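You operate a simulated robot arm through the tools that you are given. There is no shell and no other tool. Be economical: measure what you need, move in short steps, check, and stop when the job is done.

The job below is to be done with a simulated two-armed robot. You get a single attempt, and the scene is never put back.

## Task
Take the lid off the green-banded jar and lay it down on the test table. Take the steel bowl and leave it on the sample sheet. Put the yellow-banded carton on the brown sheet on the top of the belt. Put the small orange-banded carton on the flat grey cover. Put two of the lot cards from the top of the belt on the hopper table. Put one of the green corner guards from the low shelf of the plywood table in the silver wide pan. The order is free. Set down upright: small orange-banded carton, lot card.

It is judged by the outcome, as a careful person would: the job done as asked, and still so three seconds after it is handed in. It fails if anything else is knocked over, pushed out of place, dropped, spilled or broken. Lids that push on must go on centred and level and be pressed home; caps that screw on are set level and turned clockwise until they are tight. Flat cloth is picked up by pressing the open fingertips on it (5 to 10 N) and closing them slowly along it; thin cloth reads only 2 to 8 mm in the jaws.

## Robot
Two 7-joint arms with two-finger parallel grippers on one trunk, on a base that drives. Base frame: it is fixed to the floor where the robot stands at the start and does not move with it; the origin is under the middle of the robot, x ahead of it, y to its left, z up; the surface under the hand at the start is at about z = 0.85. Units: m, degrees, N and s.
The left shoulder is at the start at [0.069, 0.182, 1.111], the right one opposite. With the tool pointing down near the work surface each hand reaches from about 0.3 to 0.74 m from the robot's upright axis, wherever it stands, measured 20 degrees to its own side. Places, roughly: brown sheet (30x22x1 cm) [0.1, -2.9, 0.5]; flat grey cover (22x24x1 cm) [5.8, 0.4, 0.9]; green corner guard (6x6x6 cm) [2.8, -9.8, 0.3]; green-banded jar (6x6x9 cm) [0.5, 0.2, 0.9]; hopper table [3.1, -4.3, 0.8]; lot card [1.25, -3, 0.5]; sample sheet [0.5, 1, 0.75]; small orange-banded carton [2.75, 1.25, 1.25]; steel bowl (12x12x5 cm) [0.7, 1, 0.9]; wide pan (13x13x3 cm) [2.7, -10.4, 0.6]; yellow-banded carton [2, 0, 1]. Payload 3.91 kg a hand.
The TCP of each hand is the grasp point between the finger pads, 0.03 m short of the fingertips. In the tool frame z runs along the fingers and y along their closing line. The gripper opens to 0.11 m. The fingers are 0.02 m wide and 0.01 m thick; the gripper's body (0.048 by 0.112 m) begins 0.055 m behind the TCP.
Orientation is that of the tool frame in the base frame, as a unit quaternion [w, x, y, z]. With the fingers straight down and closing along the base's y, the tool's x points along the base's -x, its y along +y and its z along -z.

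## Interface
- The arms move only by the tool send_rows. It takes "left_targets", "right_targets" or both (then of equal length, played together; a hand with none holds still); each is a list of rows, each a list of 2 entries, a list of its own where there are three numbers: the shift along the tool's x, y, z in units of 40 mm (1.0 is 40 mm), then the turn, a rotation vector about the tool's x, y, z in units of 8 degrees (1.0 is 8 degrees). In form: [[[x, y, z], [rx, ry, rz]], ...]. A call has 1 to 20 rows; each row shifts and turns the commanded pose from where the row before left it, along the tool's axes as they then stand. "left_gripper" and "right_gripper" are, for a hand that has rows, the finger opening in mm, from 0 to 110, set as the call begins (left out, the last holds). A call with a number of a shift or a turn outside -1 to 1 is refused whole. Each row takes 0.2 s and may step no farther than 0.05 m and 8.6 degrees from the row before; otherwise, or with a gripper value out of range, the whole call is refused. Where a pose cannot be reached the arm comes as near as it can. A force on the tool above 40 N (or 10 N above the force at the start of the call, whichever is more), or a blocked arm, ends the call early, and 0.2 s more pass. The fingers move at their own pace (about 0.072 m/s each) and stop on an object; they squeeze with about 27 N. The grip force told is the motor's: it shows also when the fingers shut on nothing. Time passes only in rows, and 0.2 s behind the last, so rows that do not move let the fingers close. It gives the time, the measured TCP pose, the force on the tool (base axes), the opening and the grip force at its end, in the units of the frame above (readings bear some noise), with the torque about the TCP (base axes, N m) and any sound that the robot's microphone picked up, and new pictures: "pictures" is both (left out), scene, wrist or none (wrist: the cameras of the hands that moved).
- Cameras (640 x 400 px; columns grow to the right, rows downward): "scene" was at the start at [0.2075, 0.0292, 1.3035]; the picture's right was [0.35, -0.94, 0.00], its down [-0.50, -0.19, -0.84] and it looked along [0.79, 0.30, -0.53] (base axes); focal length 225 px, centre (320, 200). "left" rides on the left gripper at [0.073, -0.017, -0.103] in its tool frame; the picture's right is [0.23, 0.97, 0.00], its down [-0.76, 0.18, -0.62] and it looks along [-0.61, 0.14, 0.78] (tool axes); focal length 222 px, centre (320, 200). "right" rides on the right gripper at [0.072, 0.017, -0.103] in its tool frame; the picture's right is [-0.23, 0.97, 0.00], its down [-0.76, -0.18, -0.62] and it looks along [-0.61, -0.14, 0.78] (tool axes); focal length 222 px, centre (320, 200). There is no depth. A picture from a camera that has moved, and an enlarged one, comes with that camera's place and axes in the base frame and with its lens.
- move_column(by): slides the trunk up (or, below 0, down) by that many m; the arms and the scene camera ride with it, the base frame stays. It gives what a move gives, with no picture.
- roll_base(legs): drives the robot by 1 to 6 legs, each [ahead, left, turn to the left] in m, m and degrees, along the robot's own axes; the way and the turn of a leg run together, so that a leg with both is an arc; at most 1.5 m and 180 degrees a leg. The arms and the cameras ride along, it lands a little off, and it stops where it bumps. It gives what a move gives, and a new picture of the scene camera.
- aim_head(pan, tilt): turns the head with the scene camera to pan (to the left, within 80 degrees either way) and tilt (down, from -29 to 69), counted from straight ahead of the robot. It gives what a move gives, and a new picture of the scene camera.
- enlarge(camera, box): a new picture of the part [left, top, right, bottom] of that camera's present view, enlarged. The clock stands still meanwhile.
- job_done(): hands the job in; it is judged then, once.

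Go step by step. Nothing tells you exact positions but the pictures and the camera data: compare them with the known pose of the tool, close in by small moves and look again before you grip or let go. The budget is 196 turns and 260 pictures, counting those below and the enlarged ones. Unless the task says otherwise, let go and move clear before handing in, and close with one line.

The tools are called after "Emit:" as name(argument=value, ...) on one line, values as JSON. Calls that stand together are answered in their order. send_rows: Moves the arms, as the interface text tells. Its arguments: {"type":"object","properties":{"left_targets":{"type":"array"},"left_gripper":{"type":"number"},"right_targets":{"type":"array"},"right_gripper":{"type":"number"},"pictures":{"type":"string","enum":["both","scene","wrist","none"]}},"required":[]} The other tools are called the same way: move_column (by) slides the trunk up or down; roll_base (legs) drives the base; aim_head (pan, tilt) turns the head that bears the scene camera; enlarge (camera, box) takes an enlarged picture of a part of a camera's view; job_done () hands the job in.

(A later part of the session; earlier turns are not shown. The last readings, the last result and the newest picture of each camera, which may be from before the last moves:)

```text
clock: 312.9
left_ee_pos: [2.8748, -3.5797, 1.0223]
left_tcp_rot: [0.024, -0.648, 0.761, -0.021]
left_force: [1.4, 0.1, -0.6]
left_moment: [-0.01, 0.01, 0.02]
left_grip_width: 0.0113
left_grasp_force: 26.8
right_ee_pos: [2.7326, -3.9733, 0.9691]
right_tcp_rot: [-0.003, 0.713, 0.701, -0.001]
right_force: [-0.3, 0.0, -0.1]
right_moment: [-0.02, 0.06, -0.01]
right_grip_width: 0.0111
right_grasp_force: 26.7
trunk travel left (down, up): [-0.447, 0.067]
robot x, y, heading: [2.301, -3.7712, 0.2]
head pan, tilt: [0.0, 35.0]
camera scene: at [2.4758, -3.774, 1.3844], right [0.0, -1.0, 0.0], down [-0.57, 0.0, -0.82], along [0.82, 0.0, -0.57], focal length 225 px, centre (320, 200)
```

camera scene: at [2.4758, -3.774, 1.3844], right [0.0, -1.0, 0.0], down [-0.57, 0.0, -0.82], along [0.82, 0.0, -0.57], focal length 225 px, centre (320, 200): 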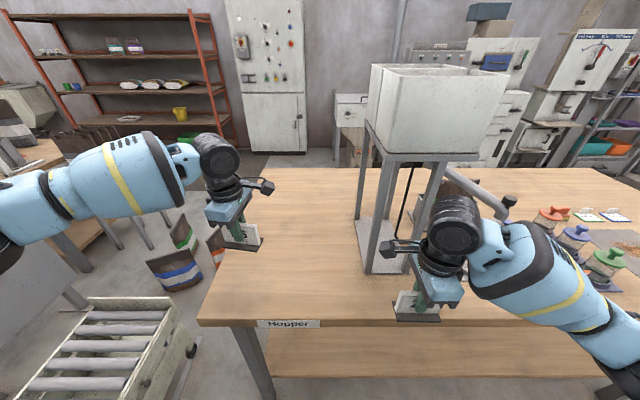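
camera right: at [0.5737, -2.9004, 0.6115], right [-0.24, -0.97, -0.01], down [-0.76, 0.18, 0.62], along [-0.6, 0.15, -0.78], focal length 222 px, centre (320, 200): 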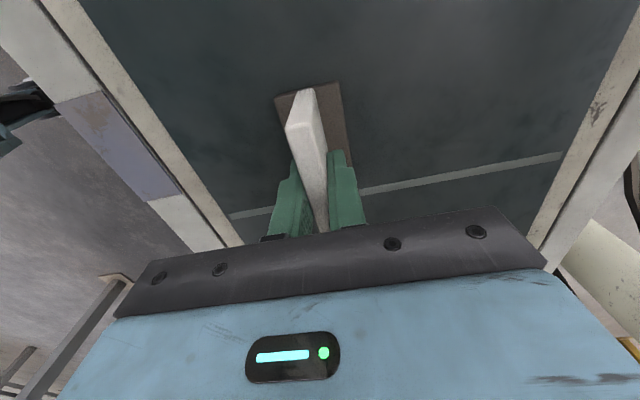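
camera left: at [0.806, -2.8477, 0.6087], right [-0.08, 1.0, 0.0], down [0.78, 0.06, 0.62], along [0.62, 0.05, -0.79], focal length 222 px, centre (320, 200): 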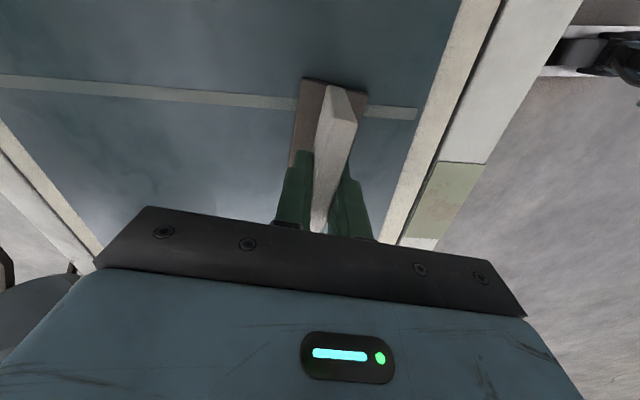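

Lower the left card toward a free spot near the table corner, shifting slightly inward.

Emit:
send_rows(left_targets=[[[0.4, -0.06, 0.6], [0, 0, 0]], [[0.4, -0.06, 0.6], [0, 0, 0]], [[0, 0, 0.6], [0, 0, 0]], [[0, 0, 0.3], [0, 0, 0]], [[0, 0, 0], [0, 0, 0]]])

Emit:
enlarge(camera="scene", box=[160, 140, 340, 350])

```text
clock: 314.1
left_ee_pos: [2.8699, -3.5829, 0.9739]
left_tcp_rot: [0.023, -0.647, 0.762, -0.022]
left_force: [-0.4, 0.7, -0.5]
left_moment: [0.03, -0.01, -0.01]
left_grip_width: 0.0114
left_grasp_force: 27.1
left hand out of reach, approached as far as the arm can: row 1, 2, 4
right_ee_pos: [2.7327, -3.9725, 0.9691]
right_tcp_rot: [-0.003, 0.713, 0.701, -0.001]
right_force: [-0.2, 0.6, -0.1]
right_moment: [-0.03, -0.02, -0.02]
right_grip_width: 0.0112
right_grasp_force: 26.9
trunk travel left (down, up): [-0.447, 0.067]
robot x, y, heading: [2.3014, -3.7703, -0.0]
head pan, tilt: [0.0, 35.0]
camera scene: at [2.4754, -3.7741, 1.3844], right [0.0, -1.0, 0.0], down [-0.57, 0.0, -0.82], along [0.82, 0.0, -0.57], focal length 225 px, centre (320, 200)
camera left: at [2.8684, -3.6566, 1.0771], right [-1.0, -0.07, -0.06], down [-0.09, 0.78, 0.62], along [0.01, 0.62, -0.79], focal length 222 px, centre (320, 200)
```

scene: 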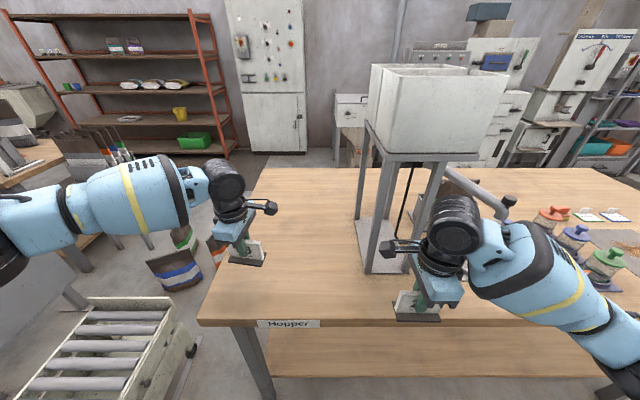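
left: 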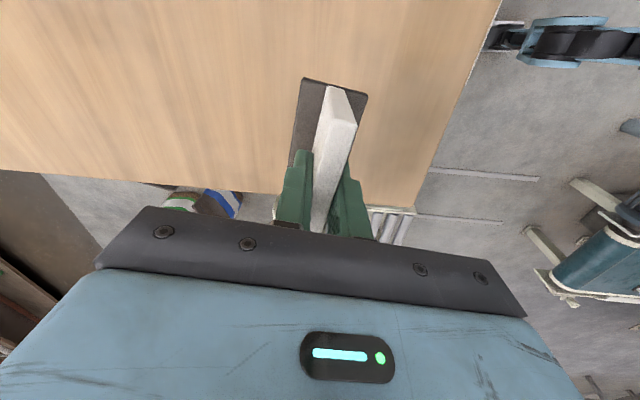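

```text
1.90 times, centred on (250, 245) of scene
camera zoom: at [2.4754, -3.7741, 1.3844], right [0.0, -1.0, 0.0], down [-0.57, 0.0, -0.82], along [0.82, 0.0, -0.57], focal length 429 px, centre (453, 114)
```

zoom: 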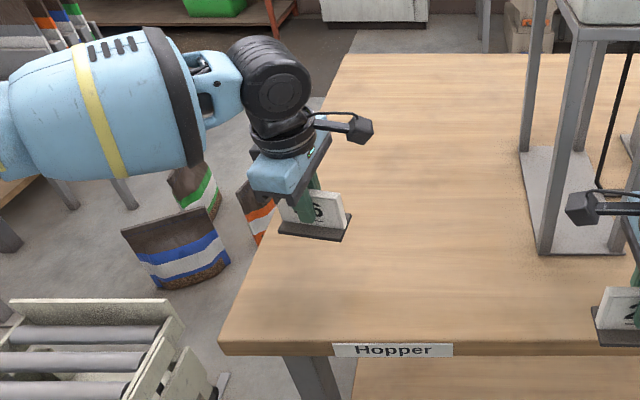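

Shift the base 8 cm right for a safer margin from the edge, then straighten and lower the left card.

Emit:
roll_base(legs=[[0, -0.08, 0]])

Emit:
send_rows(left_targets=[[[0, 0, 0.5], [-0.22, 0.03, 0]], [[0, 0, 0.4], [-0.22, 0.03, 0]], [[0, 0, 0], [0, 0, 0]]], pictures="none")

Emit:
enlarge(camera="scene", box=[180, 180, 340, 340])

```text
clock: 315.5
left_ee_pos: [2.87, -3.6615, 0.9735]
left_tcp_rot: [0.024, -0.648, 0.761, -0.023]
left_force: [-0.3, -0.2, -0.6]
left_moment: [0.03, -0.02, -0.02]
left_grip_width: 0.0114
left_grasp_force: 26.6
right_ee_pos: [2.7321, -4.051, 0.969]
right_tcp_rot: [-0.004, 0.713, 0.701, 0.0]
right_force: [-0.9, 0.6, -0.2]
right_moment: [0.03, 0.0, -0.01]
right_grip_width: 0.0114
right_grasp_force: 27.4
trunk travel left (down, up): [-0.447, 0.067]
robot x, y, heading: [2.3003, -3.8509, 0.2]
head pan, tilt: [0.0, 35.0]
camera scene: at [2.4754, -3.8536, 1.3844], right [0.0, -1.0, 0.0], down [-0.57, 0.0, -0.82], along [0.82, 0.0, -0.57], focal length 225 px, centre (320, 200)
```

scene: 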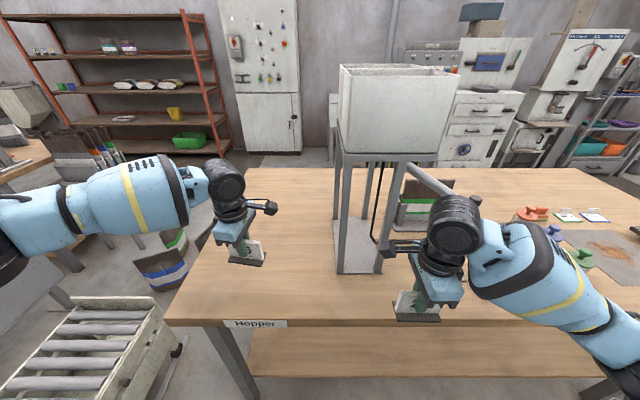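

```text
clock: 316.3
left_ee_pos: [2.8625, -3.6505, 0.9414]
left_tcp_rot: [0.001, -0.649, 0.761, -0.002]
left_force: [0.4, 0.5, 0.0]
left_moment: [0.0, 0.03, -0.01]
left_grip_width: 0.0112
left_grasp_force: 27.3
left hand out of reach, approached as far as the arm can: row 1, 2
right_ee_pos: [2.7312, -4.0508, 0.9701]
right_tcp_rot: [-0.003, 0.713, 0.701, 0.0]
right_force: [-0.9, -1.0, -1.3]
right_moment: [-0.02, 0.02, 0.02]
right_grip_width: 0.0114
right_grasp_force: 26.9
trunk travel left (down, up): [-0.447, 0.067]
robot x, y, heading: [2.2997, -3.8493, 0.3]
head pan, tilt: [0.0, 35.0]
```

```text
2.50 times, centred on (260, 260) of scene
camera zoom: at [2.4754, -3.8533, 1.3844], right [0.0, -1.0, 0.0], down [-0.57, 0.0, -0.82], along [0.82, 0.0, -0.57], focal length 563 px, centre (470, 50)
```

zoom: 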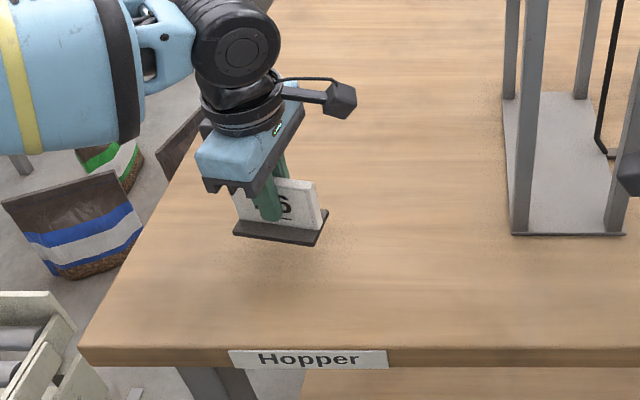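

Upright now and well inside the edge. Lower in small steps to contact.

Emit:
send_rows(left_targets=[[[0, 0, 0.25], [0, 0, 0]], [[0, 0, 0.2], [0, 0, 0]], [[0, 0, 0.15], [0, 0, 0]], [[0, 0, 0.15], [0, 0, 0]], [[0, 0, 0.15], [0, 0, 0]], [[0, 0, 0.15], [0, 0, 0]], [[0, 0, 0.15], [0, 0, 0]], [[0, 0, 0.15], [0, 0, 0]]], pictures="none")

Emit:
enlarge(camera="scene", box=[180, 180, 340, 340])

```text
clock: 318.1
left_ee_pos: [2.8527, -3.6434, 0.8991]
left_tcp_rot: [0.003, -0.649, 0.761, -0.009]
left_force: [-6.5, -0.8, 19.9]
left_moment: [0.64, 0.71, 0.21]
left_grip_width: 0.0115
left_grasp_force: 26.7
left hand out of reach, approached as far as the arm can: row 2, 4, 6, 8
right_ee_pos: [2.7314, -4.0521, 0.9691]
right_tcp_rot: [-0.002, 0.713, 0.701, 0.0]
right_force: [-0.1, -0.2, -0.5]
right_moment: [-0.01, 0.02, 0.01]
right_grip_width: 0.0115
right_grasp_force: 27.0
trunk travel left (down, up): [-0.447, 0.067]
robot x, y, heading: [2.3005, -3.8537, 0.2]
head pan, tilt: [0.0, 35.0]
stopped in row 8 (left hand): the force on the tool passed its limit at 42 N (the readings are from after the stop); the commanded pose is now the measured one
```

```text
2.50 times, centred on (260, 260) of scene
camera zoom: at [2.4732, -3.8536, 1.3846], right [0.0, -1.0, 0.0], down [-0.57, 0.0, -0.82], along [0.82, 0.0, -0.57], focal length 563 px, centre (470, 50)
```

zoom: 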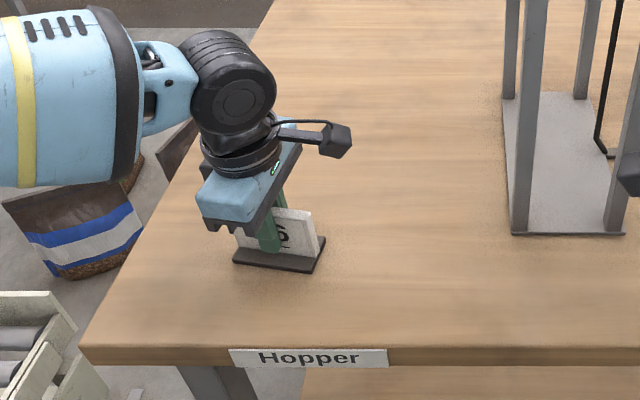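

Emit:
send_rows(left_targets=[[[0, 0, -0.06], [0, 0, 0]], [[0, 0, 0], [0, 0, 0]], [[0, 0, 0], [0, 0, 0]]], left_gripper=70, pictures="none")

Emit:
send_rows(left_targets=[[[0, 0, -0.5], [0, 0, 0]], [[0, 0, -0.8], [0, 0, 0]], [[0, 0, -0.9], [0, 0, 0]], [[0, 0, -0.9], [0, 0, 0]], [[0, 0, 0], [0, 0, 0]]], pictures="scene")

```text
clock: 318.9
left_ee_pos: [2.8534, -3.6429, 0.8982]
left_tcp_rot: [0.003, -0.649, 0.761, -0.007]
left_force: [0.4, 0.0, 0.0]
left_moment: [0.01, -0.01, -0.05]
left_grip_width: 0.0698
left_grasp_force: 0.1
right_ee_pos: [2.7332, -4.0507, 0.9682]
right_tcp_rot: [-0.004, 0.712, 0.702, -0.002]
right_force: [-0.9, 0.4, -0.2]
right_moment: [0.0, -0.01, 0.03]
right_grip_width: 0.0117
right_grasp_force: 26.5
trunk travel left (down, up): [-0.447, 0.067]
robot x, y, heading: [2.3002, -3.8498, 0.1]
head pan, tilt: [0.0, 35.0]
```

```text
clock: 320.1
left_ee_pos: [2.8495, -3.642, 1.0237]
left_tcp_rot: [0.003, -0.649, 0.761, -0.007]
left_force: [0.6, 0.1, -0.4]
left_moment: [-0.01, 0.0, 0.01]
left_grip_width: 0.07
left_grasp_force: 0.1
right_ee_pos: [2.7335, -4.0517, 0.9706]
right_tcp_rot: [-0.004, 0.713, 0.701, -0.002]
right_force: [0.2, 1.3, -0.6]
right_moment: [0.01, 0.0, 0.0]
right_grip_width: 0.0114
right_grasp_force: 26.6
trunk travel left (down, up): [-0.447, 0.067]
robot x, y, heading: [2.3004, -3.8532, 0.2]
head pan, tilt: [0.0, 35.0]
camera scene: at [2.4759, -3.8533, 1.3843], right [0.0, -1.0, 0.0], down [-0.57, 0.0, -0.82], along [0.82, 0.0, -0.57], focal length 225 px, centre (320, 200)
```

scene: 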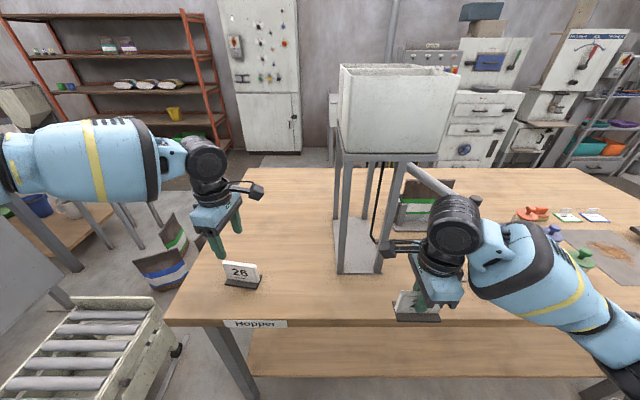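

Card 26 stands upright. Slide left 0.25 m so the right hand sits at y≈−3.80, then extend over the table.

Emit:
roll_base(legs=[[0, 0.25, 0]])

Emit:
send_rows(right_targets=[[[0, 0.75, 0], [0, 0, 0]], [[0, 0.75, 0], [0, 0, 0]], [[0, 0.75, 0.2], [0, 0, 0]], [[0, 0.75, 0.2], [0, 0, 0]], [[0, 0, 0.2], [0, 0, 0]], [[0, 0, 0], [0, 0, 0]]])

```text
clock: 322.9
left_ee_pos: [2.8498, -3.3983, 1.0231]
left_tcp_rot: [0.003, -0.648, 0.762, -0.008]
left_force: [0.0, -0.9, 0.1]
left_moment: [0.01, -0.02, 0.0]
left_grip_width: 0.07
left_grasp_force: 0.0
right_ee_pos: [2.7329, -3.8074, 0.9687]
right_tcp_rot: [-0.003, 0.713, 0.701, 0.0]
right_force: [-0.3, -0.2, -0.8]
right_moment: [0.0, -0.01, 0.01]
right_grip_width: 0.0112
right_grasp_force: 26.5
trunk travel left (down, up): [-0.447, 0.067]
robot x, y, heading: [2.3008, -3.6063, 0.1]
head pan, tilt: [0.0, 35.0]
camera scene: at [2.4753, -3.6087, 1.3844], right [0.0, -1.0, 0.0], down [-0.57, 0.0, -0.82], along [0.82, 0.0, -0.57], focal length 225 px, centre (320, 200)
```

scene: 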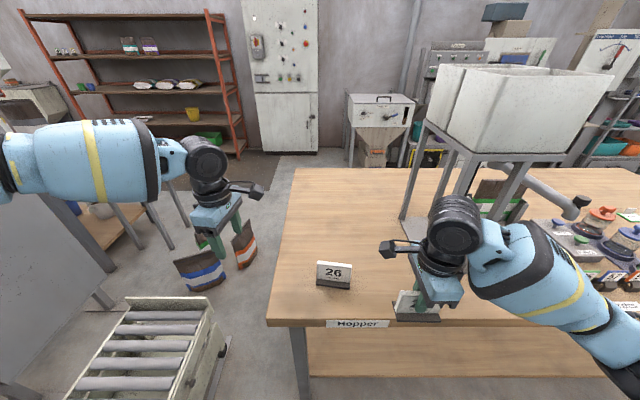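

```text
clock: 324.3
left_ee_pos: [2.8492, -3.3979, 1.0232]
left_tcp_rot: [0.002, -0.649, 0.761, -0.007]
left_force: [0.1, 0.1, -0.6]
left_moment: [0.01, 0.04, 0.0]
left_grip_width: 0.0699
left_grasp_force: 0.0
right_ee_pos: [2.853, -3.8084, 0.944]
right_tcp_rot: [-0.003, 0.713, 0.702, 0.0]
right_force: [0.3, 0.2, -0.8]
right_moment: [0.01, 0.01, -0.01]
right_grip_width: 0.0113
right_grasp_force: 26.8
trunk travel left (down, up): [-0.447, 0.067]
robot x, y, heading: [2.3034, -3.6072, 0.1]
head pan, tilt: [0.0, 35.0]
camera scene: at [2.4755, -3.6086, 1.3844], right [0.0, -1.0, 0.0], down [-0.57, 0.0, -0.82], along [0.82, 0.0, -0.57], focal length 225 px, centre (320, 200)
camera right: at [2.8716, -3.7377, 1.0478], right [0.97, -0.24, -0.01], down [-0.19, -0.76, 0.62], along [-0.16, -0.6, -0.78], focal length 222 px, centre (320, 200)
```

scene: 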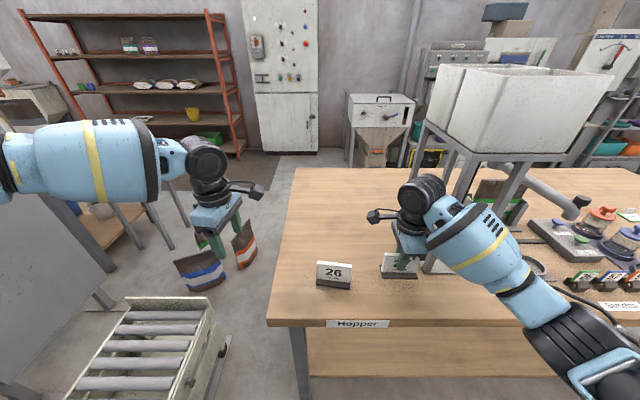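
right: 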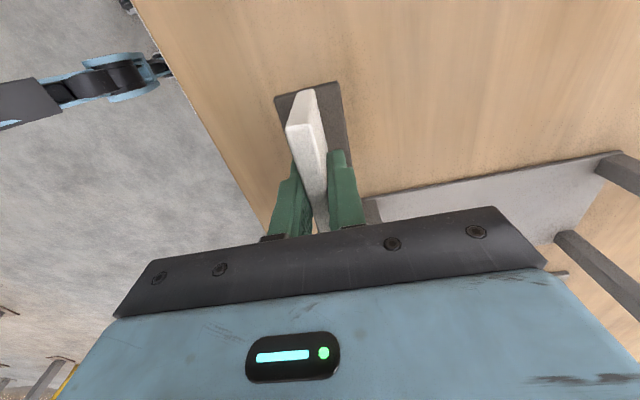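

Clear of the stand. Lower to contact and release.

Emit:
send_rows(right_targets=[[[0, 0, 0.4], [0, 0, 0]], [[0, 0, 0.3], [0, 0, 0]], [[0, 0, 0.15], [0, 0, 0]], [[0, 0, 0.12], [0, 0, 0]], [[0, 0, 0.12], [0, 0, 0]], [[0, 0, 0.12], [0, 0, 0]], [[0, 0, 0.12], [0, 0, 0]]], pictures="none")

Emit:
enlarge(camera="scene", box=[300, 180, 460, 330])

```text
clock: 325.9
left_ee_pos: [2.8493, -3.3966, 1.0242]
left_tcp_rot: [0.002, -0.649, 0.761, -0.008]
left_force: [-0.2, -0.2, -1.0]
left_moment: [0.02, 0.02, -0.01]
left_grip_width: 0.0701
left_grasp_force: 0.1
right_ee_pos: [2.8534, -3.8079, 0.9005]
right_tcp_rot: [0.001, 0.713, 0.701, 0.004]
right_force: [-8.2, -0.2, 21.5]
right_moment: [-0.2, 0.47, -0.06]
right_grip_width: 0.0112
right_grasp_force: 26.8
trunk travel left (down, up): [-0.447, 0.067]
robot x, y, heading: [2.3015, -3.6078, -0.1]
head pan, tilt: [0.0, 35.0]
stopped in row 7 (right hand): the force on the tool passed its limit at 42 N (the readings are from after the stop); the commanded pose is now the measured one
```

```text
2.67 times, centred on (380, 255) of scene
camera zoom: at [2.4733, -3.6084, 1.3845], right [0.0, -1.0, 0.0], down [-0.57, 0.0, -0.82], along [0.82, 0.0, -0.57], focal length 601 px, centre (160, 53)
```

zoom: 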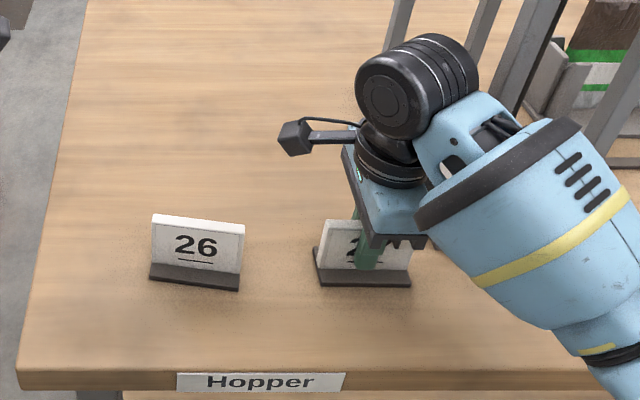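

Emit:
send_rows(right_targets=[[[0, 0, -0.06], [0, 0, 0]], [[0, 0, 0], [0, 0, 0]], [[0, 0, 0], [0, 0, 0]]], right_gripper=70, pictures="none")

Emit:
send_rows(right_targets=[[[0, 0, -0.5], [0, 0, 0]], [[0, 0, -0.8], [0, 0, 0]], [[0, 0, -0.8], [0, 0, 0]], [[0, -0.6, -0.6], [0, 0, 0]], [[0, -0.9, 0], [0, 0, 0]], [[0, -0.9, 0], [0, 0, 0]], [[0, -0.9, 0], [0, 0, 0]]], pictures="scene")

```text
clock: 326.7
left_ee_pos: [2.8512, -3.3969, 1.0225]
left_tcp_rot: [0.003, -0.648, 0.761, -0.007]
left_force: [-0.6, -0.1, -0.1]
left_moment: [-0.02, 0.05, 0.01]
left_grip_width: 0.0697
left_grasp_force: 0.0
right_ee_pos: [2.8544, -3.8099, 0.8992]
right_tcp_rot: [-0.002, 0.713, 0.701, 0.002]
right_force: [-0.2, 0.2, -0.2]
right_moment: [0.0, 0.02, 0.0]
right_grip_width: 0.0698
right_grasp_force: 0.2
trunk travel left (down, up): [-0.447, 0.067]
robot x, y, heading: [2.2991, -3.6064, 0.2]
head pan, tilt: [0.0, 35.0]
```

```text
clock: 328.3
left_ee_pos: [2.8497, -3.398, 1.0235]
left_tcp_rot: [0.002, -0.648, 0.761, -0.007]
left_force: [-0.7, 0.3, -0.6]
left_moment: [-0.02, -0.03, -0.03]
left_grip_width: 0.0702
left_grasp_force: 0.1
right_ee_pos: [2.7186, -3.8085, 1.0055]
right_tcp_rot: [-0.001, 0.713, 0.701, 0.003]
right_force: [-0.3, 0.0, -0.3]
right_moment: [0.02, 0.03, -0.02]
right_grip_width: 0.0697
right_grasp_force: 0.1
trunk travel left (down, up): [-0.447, 0.067]
robot x, y, heading: [2.2992, -3.6057, -0.1]
head pan, tilt: [0.0, 35.0]
camera scene: at [2.4745, -3.609, 1.3845], right [0.0, -1.0, 0.0], down [-0.57, 0.0, -0.82], along [0.82, 0.0, -0.57], focal length 225 px, centre (320, 200)
```

scene: 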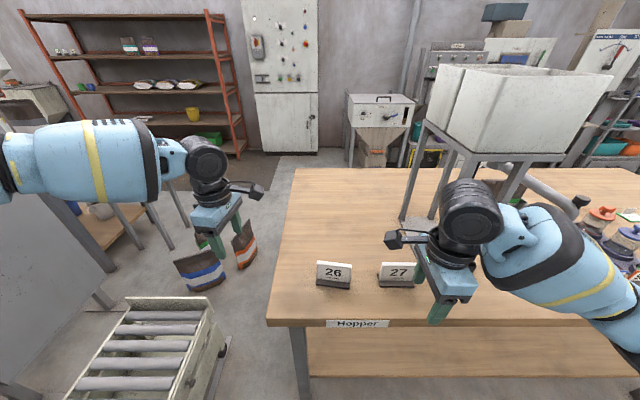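

Both cards stand upright on the hopper table. Next the green corner guard near (2.8, −9.8). Back away, turn to −y, restore the hands' yaw and drive on.

Emit:
roll_base(legs=[[-0.25, 0, 0], [0, 0, -90]])

Emit:
send_rows(left_targets=[[[0, 0, 0], [0, 0, 0.84]], [[0, 0, 0], [0, 0, 0.84]], [[0, 0, 0], [0, 0, 0.84]], [[0, 0, 0], [0, 0, 0.84]], [[0, 0, 0], [0, 0, 0.84]], [[0, 0, 0], [0, 0, 0.84]], [[0, 0, 0], [0, 0, 0.84]], [[0, 0, 0], [0, 0, 0.84]], [[0, 0, 0], [0, 0, 0.84]], [[0, 0, 0], [0, 0, 0.84]], [[0, 0, 0], [0, 0, 0.84]], [[0, 0, 0], [0, 0, 0.84]]], right_targets=[[[0, 0, 0], [0, 0, -0.94]], [[0, 0, 0], [0, 0, -0.94]], [[0, 0, 0], [0, 0, -0.94]], [[0, 0, 0], [0, 0, -0.94]], [[0, 0, 0], [0, 0, -0.94]], [[0, 0, 0], [0, 0, -0.94]], [[0, 0, 0], [0, 0, -0.94]], [[0, 0, 0], [0, 0, -0.94]], [[0, 0, 0], [0, 0, -0.94]], [[0, 0, 0], [0, 0, -0.94]], [[0, 0, 0], [0, 0, -0.94]], [[0, 0, 0], [0, 0, -0.94]]], pictures="none")

Emit:
aim_head(pan=0, tilt=15)

```text
clock: 334.0
left_ee_pos: [2.2449, -4.1602, 1.023]
left_tcp_rot: [-0.003, 0.092, 0.996, -0.006]
left_force: [0.3, -1.4, -0.4]
left_moment: [-0.01, 0.0, 0.0]
left_grip_width: 0.0698
left_grasp_force: 0.1
right_ee_pos: [1.8384, -4.0228, 1.0041]
right_tcp_rot: [0.002, 1.0, -0.02, 0.003]
right_force: [-0.5, 0.0, 0.6]
right_moment: [0.01, 0.01, -0.01]
right_grip_width: 0.0699
right_grasp_force: 0.1
trunk travel left (down, up): [-0.447, 0.067]
robot x, y, heading: [2.0467, -3.6064, -91.5]
head pan, tilt: [0.0, 35.0]
camera scene: at [2.0438, -3.7829, 1.3844], right [-1.0, 0.02, 0.0], down [0.01, 0.57, -0.82], along [-0.02, -0.82, -0.57], focal length 225 px, centre (320, 200)
```

scene: 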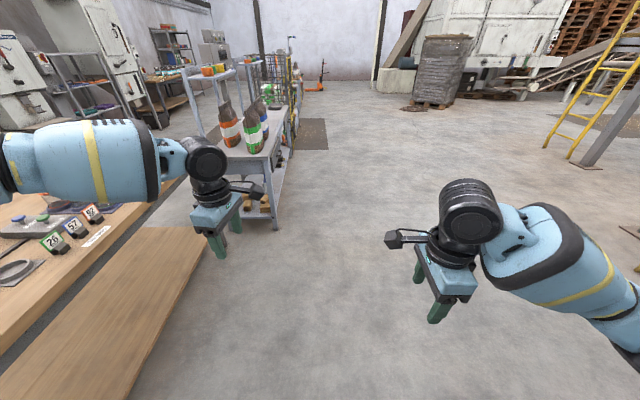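

```text
clock: 336.6
left_ee_pos: [2.2435, -4.1611, 1.0247]
left_tcp_rot: [0.002, 0.715, 0.699, -0.007]
left_force: [-0.3, -0.1, -0.7]
left_moment: [0.01, 0.0, 0.02]
left_grip_width: 0.0699
left_grasp_force: 0.0
right_ee_pos: [1.8368, -4.022, 1.0046]
right_tcp_rot: [0.003, 0.718, 0.696, 0.002]
right_force: [-0.1, -0.4, 0.7]
right_moment: [-0.03, -0.02, 0.02]
right_grip_width: 0.07
right_grasp_force: 0.1
trunk travel left (down, up): [-0.447, 0.067]
robot x, y, heading: [2.0474, -3.6054, -91.1]
head pan, tilt: [0.0, 35.0]
```

```text
clock: 337.4
left_ee_pos: [2.2441, -4.1603, 1.0228]
left_tcp_rot: [0.001, 0.714, 0.7, -0.007]
left_force: [-0.7, 0.0, -0.5]
left_moment: [0.02, 0.0, 0.02]
left_grip_width: 0.07
left_grasp_force: 0.1
right_ee_pos: [1.8353, -4.0225, 1.0046]
right_tcp_rot: [0.003, 0.72, 0.694, 0.001]
right_force: [-1.1, 0.4, -0.1]
right_moment: [-0.01, 0.03, -0.01]
right_grip_width: 0.0702
right_grasp_force: 0.0
trunk travel left (down, up): [-0.447, 0.067]
robot x, y, heading: [2.046, -3.6082, -91.1]
head pan, tilt: [0.0, 15.0]
camera scene: at [2.0437, -3.7883, 1.4163], right [-1.0, 0.02, 0.0], down [0.01, 0.26, -0.97], along [-0.02, -0.97, -0.26], focal length 225 px, centre (320, 200)
```

scene: 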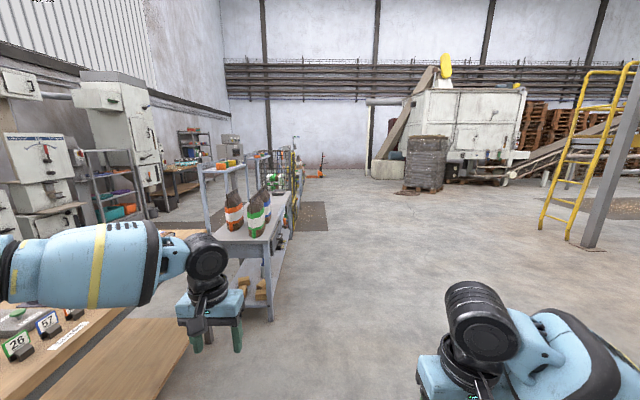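

Emit:
roll_base(legs=[[0.3, -0.4, 1.1], [1.5, 0, 0], [1.5, 0, 0], [0.9, 0, 0]])

Emit:
aim_head(pan=25, tilt=18)

```text
clock: 359.9
left_ee_pos: [1.8774, -8.36, 1.0236]
left_tcp_rot: [0.002, 0.701, 0.713, -0.006]
left_force: [0.0, 0.1, 0.4]
left_moment: [0.0, -0.03, 0.03]
left_grip_width: 0.0699
left_grasp_force: 0.0
right_ee_pos: [1.4656, -8.2377, 1.0042]
right_tcp_rot: [0.002, 0.707, 0.708, 0.001]
right_force: [0.5, 0.0, 1.2]
right_moment: [-0.01, -0.03, -0.04]
right_grip_width: 0.07
right_grasp_force: 0.0
trunk travel left (down, up): [-0.447, 0.067]
robot x, y, heading: [1.6622, -7.811, -89.2]
head pan, tilt: [0.0, 15.0]
camera scene: at [1.6643, -7.9961, 1.4164], right [-1.0, -0.01, 0.0], down [0.0, 0.26, -0.97], along [0.01, -0.97, -0.26], focal length 225 px, centre (320, 200)
```

scene: 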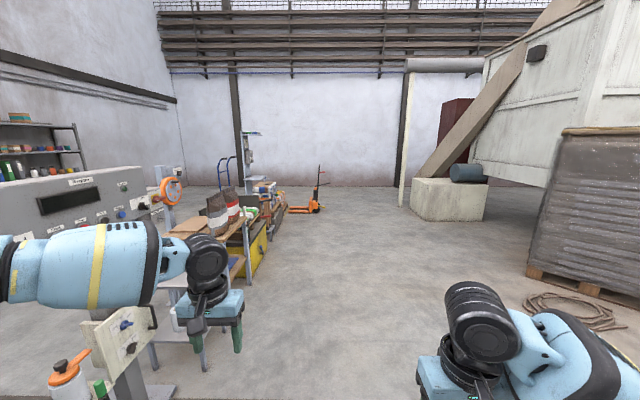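

```text
clock: 360.8
left_ee_pos: [1.8794, -8.3604, 1.0238]
left_tcp_rot: [0.002, 0.701, 0.713, -0.006]
left_force: [-0.1, 0.3, 0.0]
left_moment: [-0.03, -0.02, 0.02]
left_grip_width: 0.0701
left_grasp_force: 0.1
right_ee_pos: [1.4663, -8.236, 1.005]
right_tcp_rot: [0.002, 0.707, 0.707, 0.002]
right_force: [0.1, 0.2, 0.5]
right_moment: [-0.01, -0.01, -0.03]
right_grip_width: 0.0698
right_grasp_force: 0.1
trunk travel left (down, up): [-0.447, 0.067]
robot x, y, heading: [1.6644, -7.8146, -89.2]
head pan, tilt: [25.0, 18.0]
camera scene: at [1.7035, -7.9865, 1.4116], right [-0.9, -0.43, 0.0], down [-0.13, 0.28, -0.95], along [0.41, -0.86, -0.31], focal length 225 px, centre (320, 200)
```

scene: 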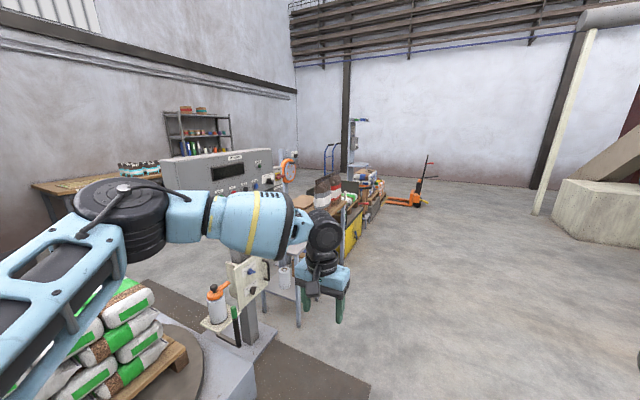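

Emit:
enlarge(camera="scene", box=[230, 150, 430, 300])

```text
2.67 times, centred on (330, 225) of scene
camera zoom: at [1.7035, -7.9865, 1.4116], right [-0.9, -0.43, 0.0], down [-0.13, 0.28, -0.95], along [0.41, -0.86, -0.31], focal length 601 px, centre (293, 133)
```

zoom: 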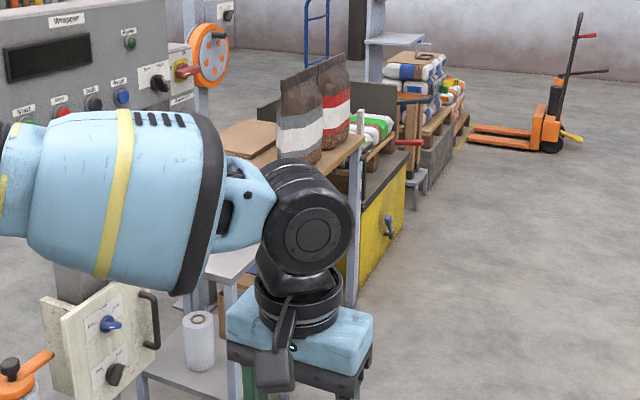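

The plywood table lies further on the left. Drive to y≈−10 and turn to face +x.

Emit:
roll_base(legs=[[1.1, 0, 0], [1.05, 0, 0], [0, 0, 89]])

Emit:
aim_head(pan=0, tilt=30)

```text
clock: 375.4
left_ee_pos: [2.2548, -9.7753, 1.0225]
left_tcp_rot: [0.007, -0.01, 1.0, -0.004]
left_force: [-0.2, 0.3, -0.6]
left_moment: [-0.05, 0.01, 0.01]
left_grip_width: 0.07
left_grasp_force: 0.0
right_ee_pos: [2.1343, -10.1863, 1.0051]
right_tcp_rot: [0.001, -0.002, 1.0, 0.002]
right_force: [0.1, -0.5, 0.2]
right_moment: [0.01, 0.02, 0.03]
right_grip_width: 0.0701
right_grasp_force: 0.1
trunk travel left (down, up): [-0.447, 0.067]
robot x, y, heading: [1.7109, -9.9959, 0.6]
head pan, tilt: [25.0, 18.0]
camera scene: at [1.88, -9.9522, 1.4115], right [0.44, -0.9, 0.0], down [-0.28, -0.14, -0.95], along [0.86, 0.42, -0.31], focal length 225 px, centre (320, 200)
```

scene: 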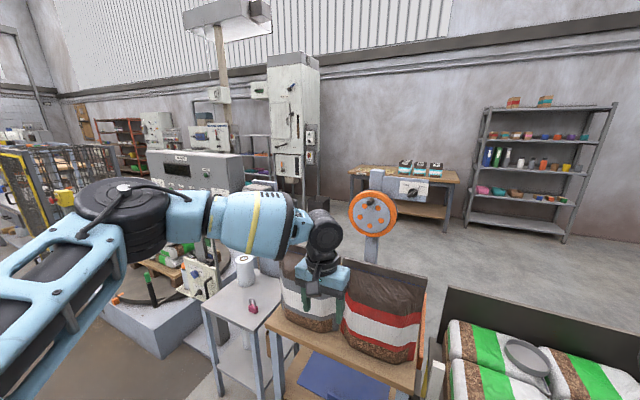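

```text
clock: 376.3
left_ee_pos: [2.2558, -9.7744, 1.0229]
left_tcp_rot: [0.006, -0.009, 1.0, -0.002]
left_force: [-0.6, 0.2, -0.1]
left_moment: [-0.01, 0.0, 0.02]
left_grip_width: 0.0698
left_grasp_force: 0.1
right_ee_pos: [2.1331, -10.187, 1.006]
right_tcp_rot: [0.001, -0.002, 1.0, 0.002]
right_force: [0.5, 0.4, 0.2]
right_moment: [0.02, -0.01, 0.0]
right_grip_width: 0.07
right_grasp_force: 0.2
trunk travel left (down, up): [-0.447, 0.067]
robot x, y, heading: [1.7133, -9.987, 0.8]
head pan, tilt: [0.0, 30.0]
camera scene: at [1.8864, -9.9915, 1.3923], right [0.02, -1.0, 0.0], down [-0.5, -0.01, -0.87], along [0.87, 0.01, -0.5], focal length 225 px, centre (320, 200)
```

scene: 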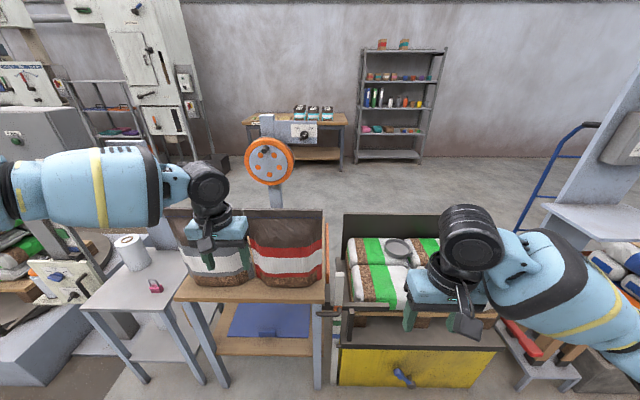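

I see the plywood table (bags on top, low shelf with a blue mat) and a silver pan on the bags to the right. Zoom in.

Emit:
enlarge(camera="scene", box=[170, 270, 350, 390])

Emit:
enlarge(camera="scene", box=[330, 210, 490, 330])

```text
3.33 times, centred on (260, 330) of scene
camera zoom: at [1.8864, -9.9915, 1.3923], right [0.02, -1.0, 0.0], down [-0.5, -0.01, -0.87], along [0.87, 0.01, -0.5], focal length 751 px, centre (520, -233)
```

zoom: 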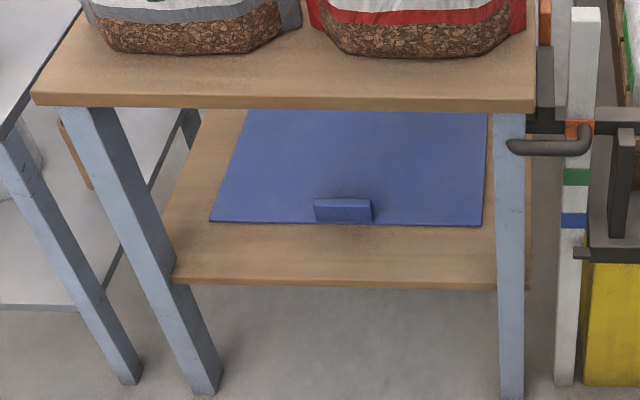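

```text
3.33 times, centred on (410, 270) of scene
camera zoom: at [1.8864, -9.9915, 1.3923], right [0.02, -1.0, 0.0], down [-0.5, -0.01, -0.87], along [0.87, 0.01, -0.5], focal length 751 px, centre (20, -33)
```

zoom: 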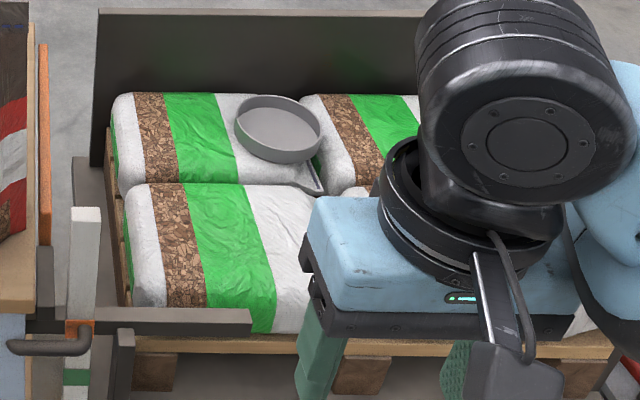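

The guards must be deeper under the table. Back up a bit and lower the trunk to look under.

Emit:
roll_base(legs=[[-0.3, 0.2, 0]])

Emit:
move_column(by=-0.42)

Emit:
aim_head(pan=0, tilt=28)

```text
clock: 378.6
left_ee_pos: [1.951, -9.5817, 1.023]
left_tcp_rot: [0.006, -0.01, 1.0, -0.004]
left_force: [0.2, -0.2, 0.4]
left_moment: [-0.01, 0.02, 0.02]
left_grip_width: 0.0699
left_grasp_force: 0.0
right_ee_pos: [1.8298, -9.9934, 1.0044]
right_tcp_rot: [0.001, -0.002, 1.0, 0.002]
right_force: [1.0, -0.1, -0.2]
right_moment: [0.0, -0.01, 0.01]
right_grip_width: 0.0701
right_grasp_force: 0.1
trunk travel left (down, up): [-0.447, 0.067]
robot x, y, heading: [1.4034, -9.7972, 0.9]
head pan, tilt: [0.0, 30.0]
camera scene: at [1.5826, -9.7981, 1.3922], right [0.02, -1.0, 0.0], down [-0.5, -0.01, -0.87], along [0.87, 0.01, -0.5], focal length 225 px, centre (320, 200)
```

scene: 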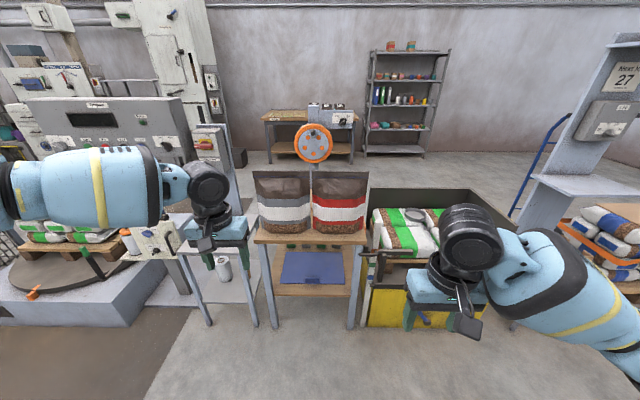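

```text
refused: -0.42 is not a number from -0.4 to 0.4
```

```text
clock: 379.3
left_ee_pos: [1.9514, -9.5813, 1.0241]
left_tcp_rot: [0.006, -0.01, 1.0, -0.003]
left_force: [-0.5, 0.0, -0.1]
left_moment: [-0.01, -0.01, -0.01]
left_grip_width: 0.0703
left_grasp_force: 0.1
right_ee_pos: [1.8289, -9.9943, 1.006]
right_tcp_rot: [0.0, -0.002, 1.0, 0.002]
right_force: [0.0, 0.8, 0.3]
right_moment: [-0.01, -0.02, 0.03]
right_grip_width: 0.07
right_grasp_force: 0.3
trunk travel left (down, up): [-0.447, 0.067]
robot x, y, heading: [1.4071, -9.7998, 0.9]
head pan, tilt: [0.0, 28.0]
camera scene: at [1.5833, -9.7981, 1.3954], right [0.02, -1.0, 0.0], down [-0.47, -0.01, -0.88], along [0.88, 0.01, -0.47], focal length 225 px, centre (320, 200)
```

scene: 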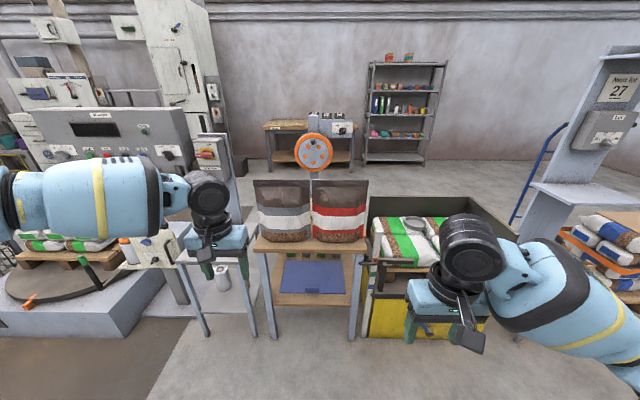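

Emit:
move_column(by=-0.39)

Emit:
aim_head(pan=0, tilt=22)

Emit:
enlarge(camera="scene", box=[240, 180, 400, 300])

```text
clock: 383.0
left_ee_pos: [1.9518, -9.581, 0.634]
left_tcp_rot: [0.006, -0.011, 1.0, -0.003]
left_force: [-0.1, 0.0, 0.6]
left_moment: [-0.04, -0.01, 0.02]
left_grip_width: 0.0703
left_grasp_force: 0.0
right_ee_pos: [1.8307, -9.9938, 0.6157]
right_tcp_rot: [0.001, -0.002, 1.0, 0.002]
right_force: [0.1, 0.6, 0.8]
right_moment: [0.02, -0.02, 0.01]
right_grip_width: 0.0702
right_grasp_force: 0.0
trunk travel left (down, up): [-0.057, 0.457]
robot x, y, heading: [1.4056, -9.7979, 1.1]
head pan, tilt: [0.0, 28.0]
```

```text
clock: 383.7
left_ee_pos: [1.9509, -9.5806, 0.6345]
left_tcp_rot: [0.006, -0.009, 1.0, -0.003]
left_force: [0.2, 0.2, -0.1]
left_moment: [0.0, -0.03, -0.01]
left_grip_width: 0.0699
left_grasp_force: 0.0
right_ee_pos: [1.8285, -9.9931, 0.615]
right_tcp_rot: [0.001, -0.001, 1.0, 0.003]
right_force: [-0.6, 0.3, 1.3]
right_moment: [-0.02, 0.01, -0.02]
right_grip_width: 0.0698
right_grasp_force: 0.1
trunk travel left (down, up): [-0.057, 0.457]
robot x, y, heading: [1.4034, -9.7997, 0.8]
head pan, tilt: [0.0, 22.0]
camera scene: at [1.7332, -9.7957, 0.9721], right [0.02, -1.0, 0.0], down [-0.37, -0.01, -0.93], along [0.93, 0.02, -0.37], focal length 225 px, centre (320, 200)
```

scene: 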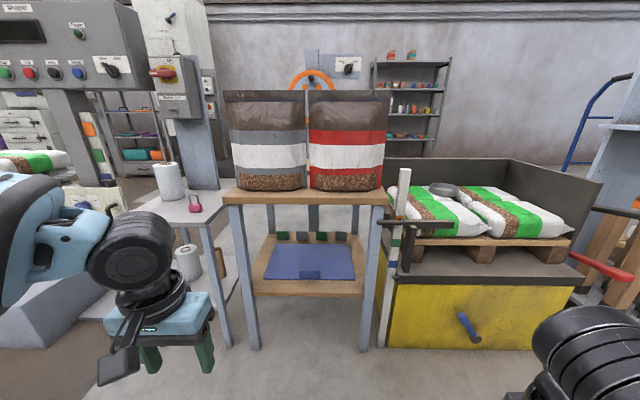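

```text
3.33 times, centred on (320, 240) of scene
camera zoom: at [1.7332, -9.7957, 0.9721], right [0.02, -1.0, 0.0], down [-0.37, -0.01, -0.93], along [0.93, 0.02, -0.37], focal length 751 px, centre (320, 67)
```

zoom: 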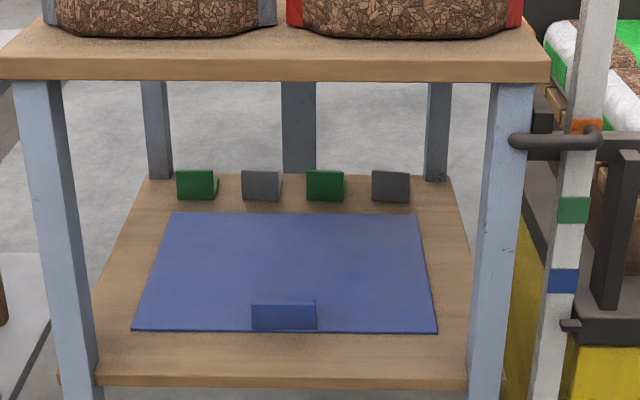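

Four guards stand on the shelf's rear edge; the green one near (2.85, −9.79) is my target. I'll reach in horizontally from the front with the left hand rolled over (camera on top). First test the 180° yaw.

Emit:
send_rows(left_targets=[[[0, 0, 0], [0, 0, -1]], [[0, 0, 0], [0, 0, -1]], [[0, 0, 0], [0, 0, -1]], [[0, 0, 0], [0, 0, -1]], [[0, 0, 0], [0, 0, -1]], [[0, 0, 0], [0, 0, -1]], [[0, 0, 0], [0, 0, -1]], [[0, 0, 0], [0, 0, -1]], [[0, 0, 0], [0, 0, -1]], [[0, 0, 0], [0, 0, -1]], [[0, 0, 0], [0, 0, -1]], [[0, 0, 0], [0, 0, -1]], [[0, 0, 0], [0, 0, -1]], [[0, 0, 0], [0, 0, -1]], [[0, 0, 0], [0, 0, -1]], [[0, 0, 0], [0, 0, -1]], [[0, 0, 0], [0, 0, -1]], [[0, 0, 0], [0, 0, -1]], [[0, 0, 0], [0, 0, -1]], [[0, 0, 0], [0, 0, -1]]], pictures="none")

```text
clock: 387.9
left_ee_pos: [1.9858, -9.4066, 0.6697]
left_tcp_rot: [0.009, 0.986, -0.168, 0.008]
left_force: [0.4, 0.7, -0.1]
left_moment: [0.04, -0.02, 0.0]
left_grip_width: 0.0703
left_grasp_force: 0.0
left hand out of reach, approached as far as the arm can: row 15, 16, 17, 18, 19, 20
right_ee_pos: [1.8307, -9.9927, 0.615]
right_tcp_rot: [0.001, -0.001, 1.0, 0.002]
right_force: [0.5, 0.9, 0.1]
right_moment: [0.01, -0.01, 0.01]
right_grip_width: 0.0699
right_grasp_force: 0.1
trunk travel left (down, up): [-0.057, 0.457]
robot x, y, heading: [1.4058, -9.805, 1.0]
head pan, tilt: [0.0, 22.0]
```

Emit:
send_rows(left_targets=[[[0, 0, 0], [0, 1, 0]], [[0, 0, 0], [0, 1, 0]], [[0, 0, 0], [0, 1, 0]], [[0, 0, 0], [0, 1, 0]], [[0, 0, 0], [0, 1, 0]], [[0, 0, 0], [0, 1, 0]], [[0, 0, 0], [0, 1, 0]], [[0, 0, 0], [0, 1, 0]], [[0, 0, 0], [0, 1, 0]], [[0, 0, 0], [0, 1, 0]], [[0, 0, 0], [0, 0, 0]]])

```text
clock: 390.3
left_ee_pos: [1.9862, -9.4061, 0.6709]
left_tcp_rot: [0.106, 0.75, -0.124, 0.641]
left_force: [-0.2, 0.4, 0.0]
left_moment: [0.0, -0.02, 0.03]
left_grip_width: 0.0702
left_grasp_force: 0.0
right_ee_pos: [1.8307, -9.9931, 0.616]
right_tcp_rot: [0.002, -0.003, 1.0, 0.002]
right_force: [-0.1, -0.1, -0.6]
right_moment: [-0.04, 0.0, -0.02]
right_grip_width: 0.0703
right_grasp_force: 0.0
trunk travel left (down, up): [-0.057, 0.457]
robot x, y, heading: [1.408, -9.7985, 1.0]
head pan, tilt: [0.0, 22.0]
camera scene: at [1.7332, -9.7957, 0.9722], right [0.02, -1.0, 0.0], down [-0.37, -0.01, -0.93], along [0.93, 0.02, -0.37], focal length 225 px, centre (320, 200)
camera left: at [1.9056, -9.3615, 0.7581], right [-0.28, -0.93, 0.23], down [-0.75, 0.07, -0.65], along [0.59, -0.35, -0.72], focal length 222 px, centre (320, 200)
```

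scene: 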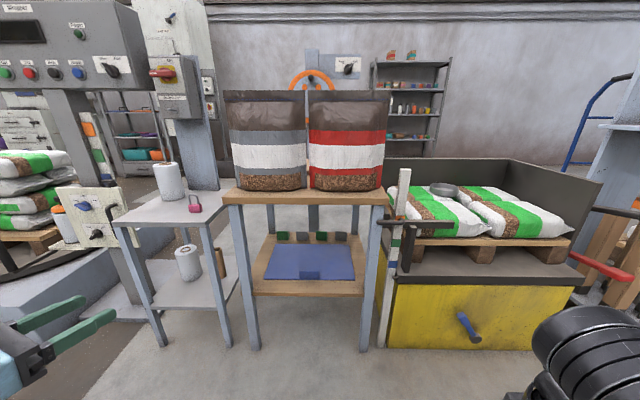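
left: 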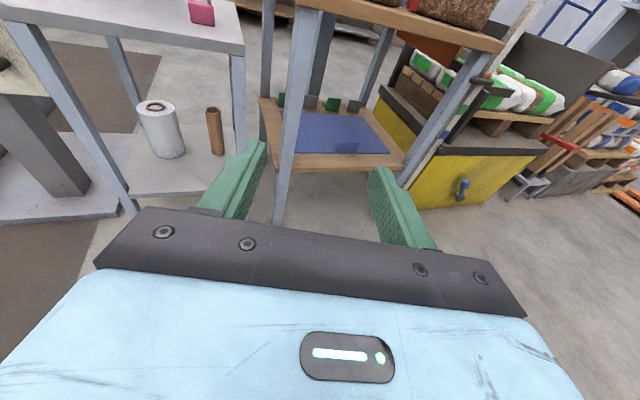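

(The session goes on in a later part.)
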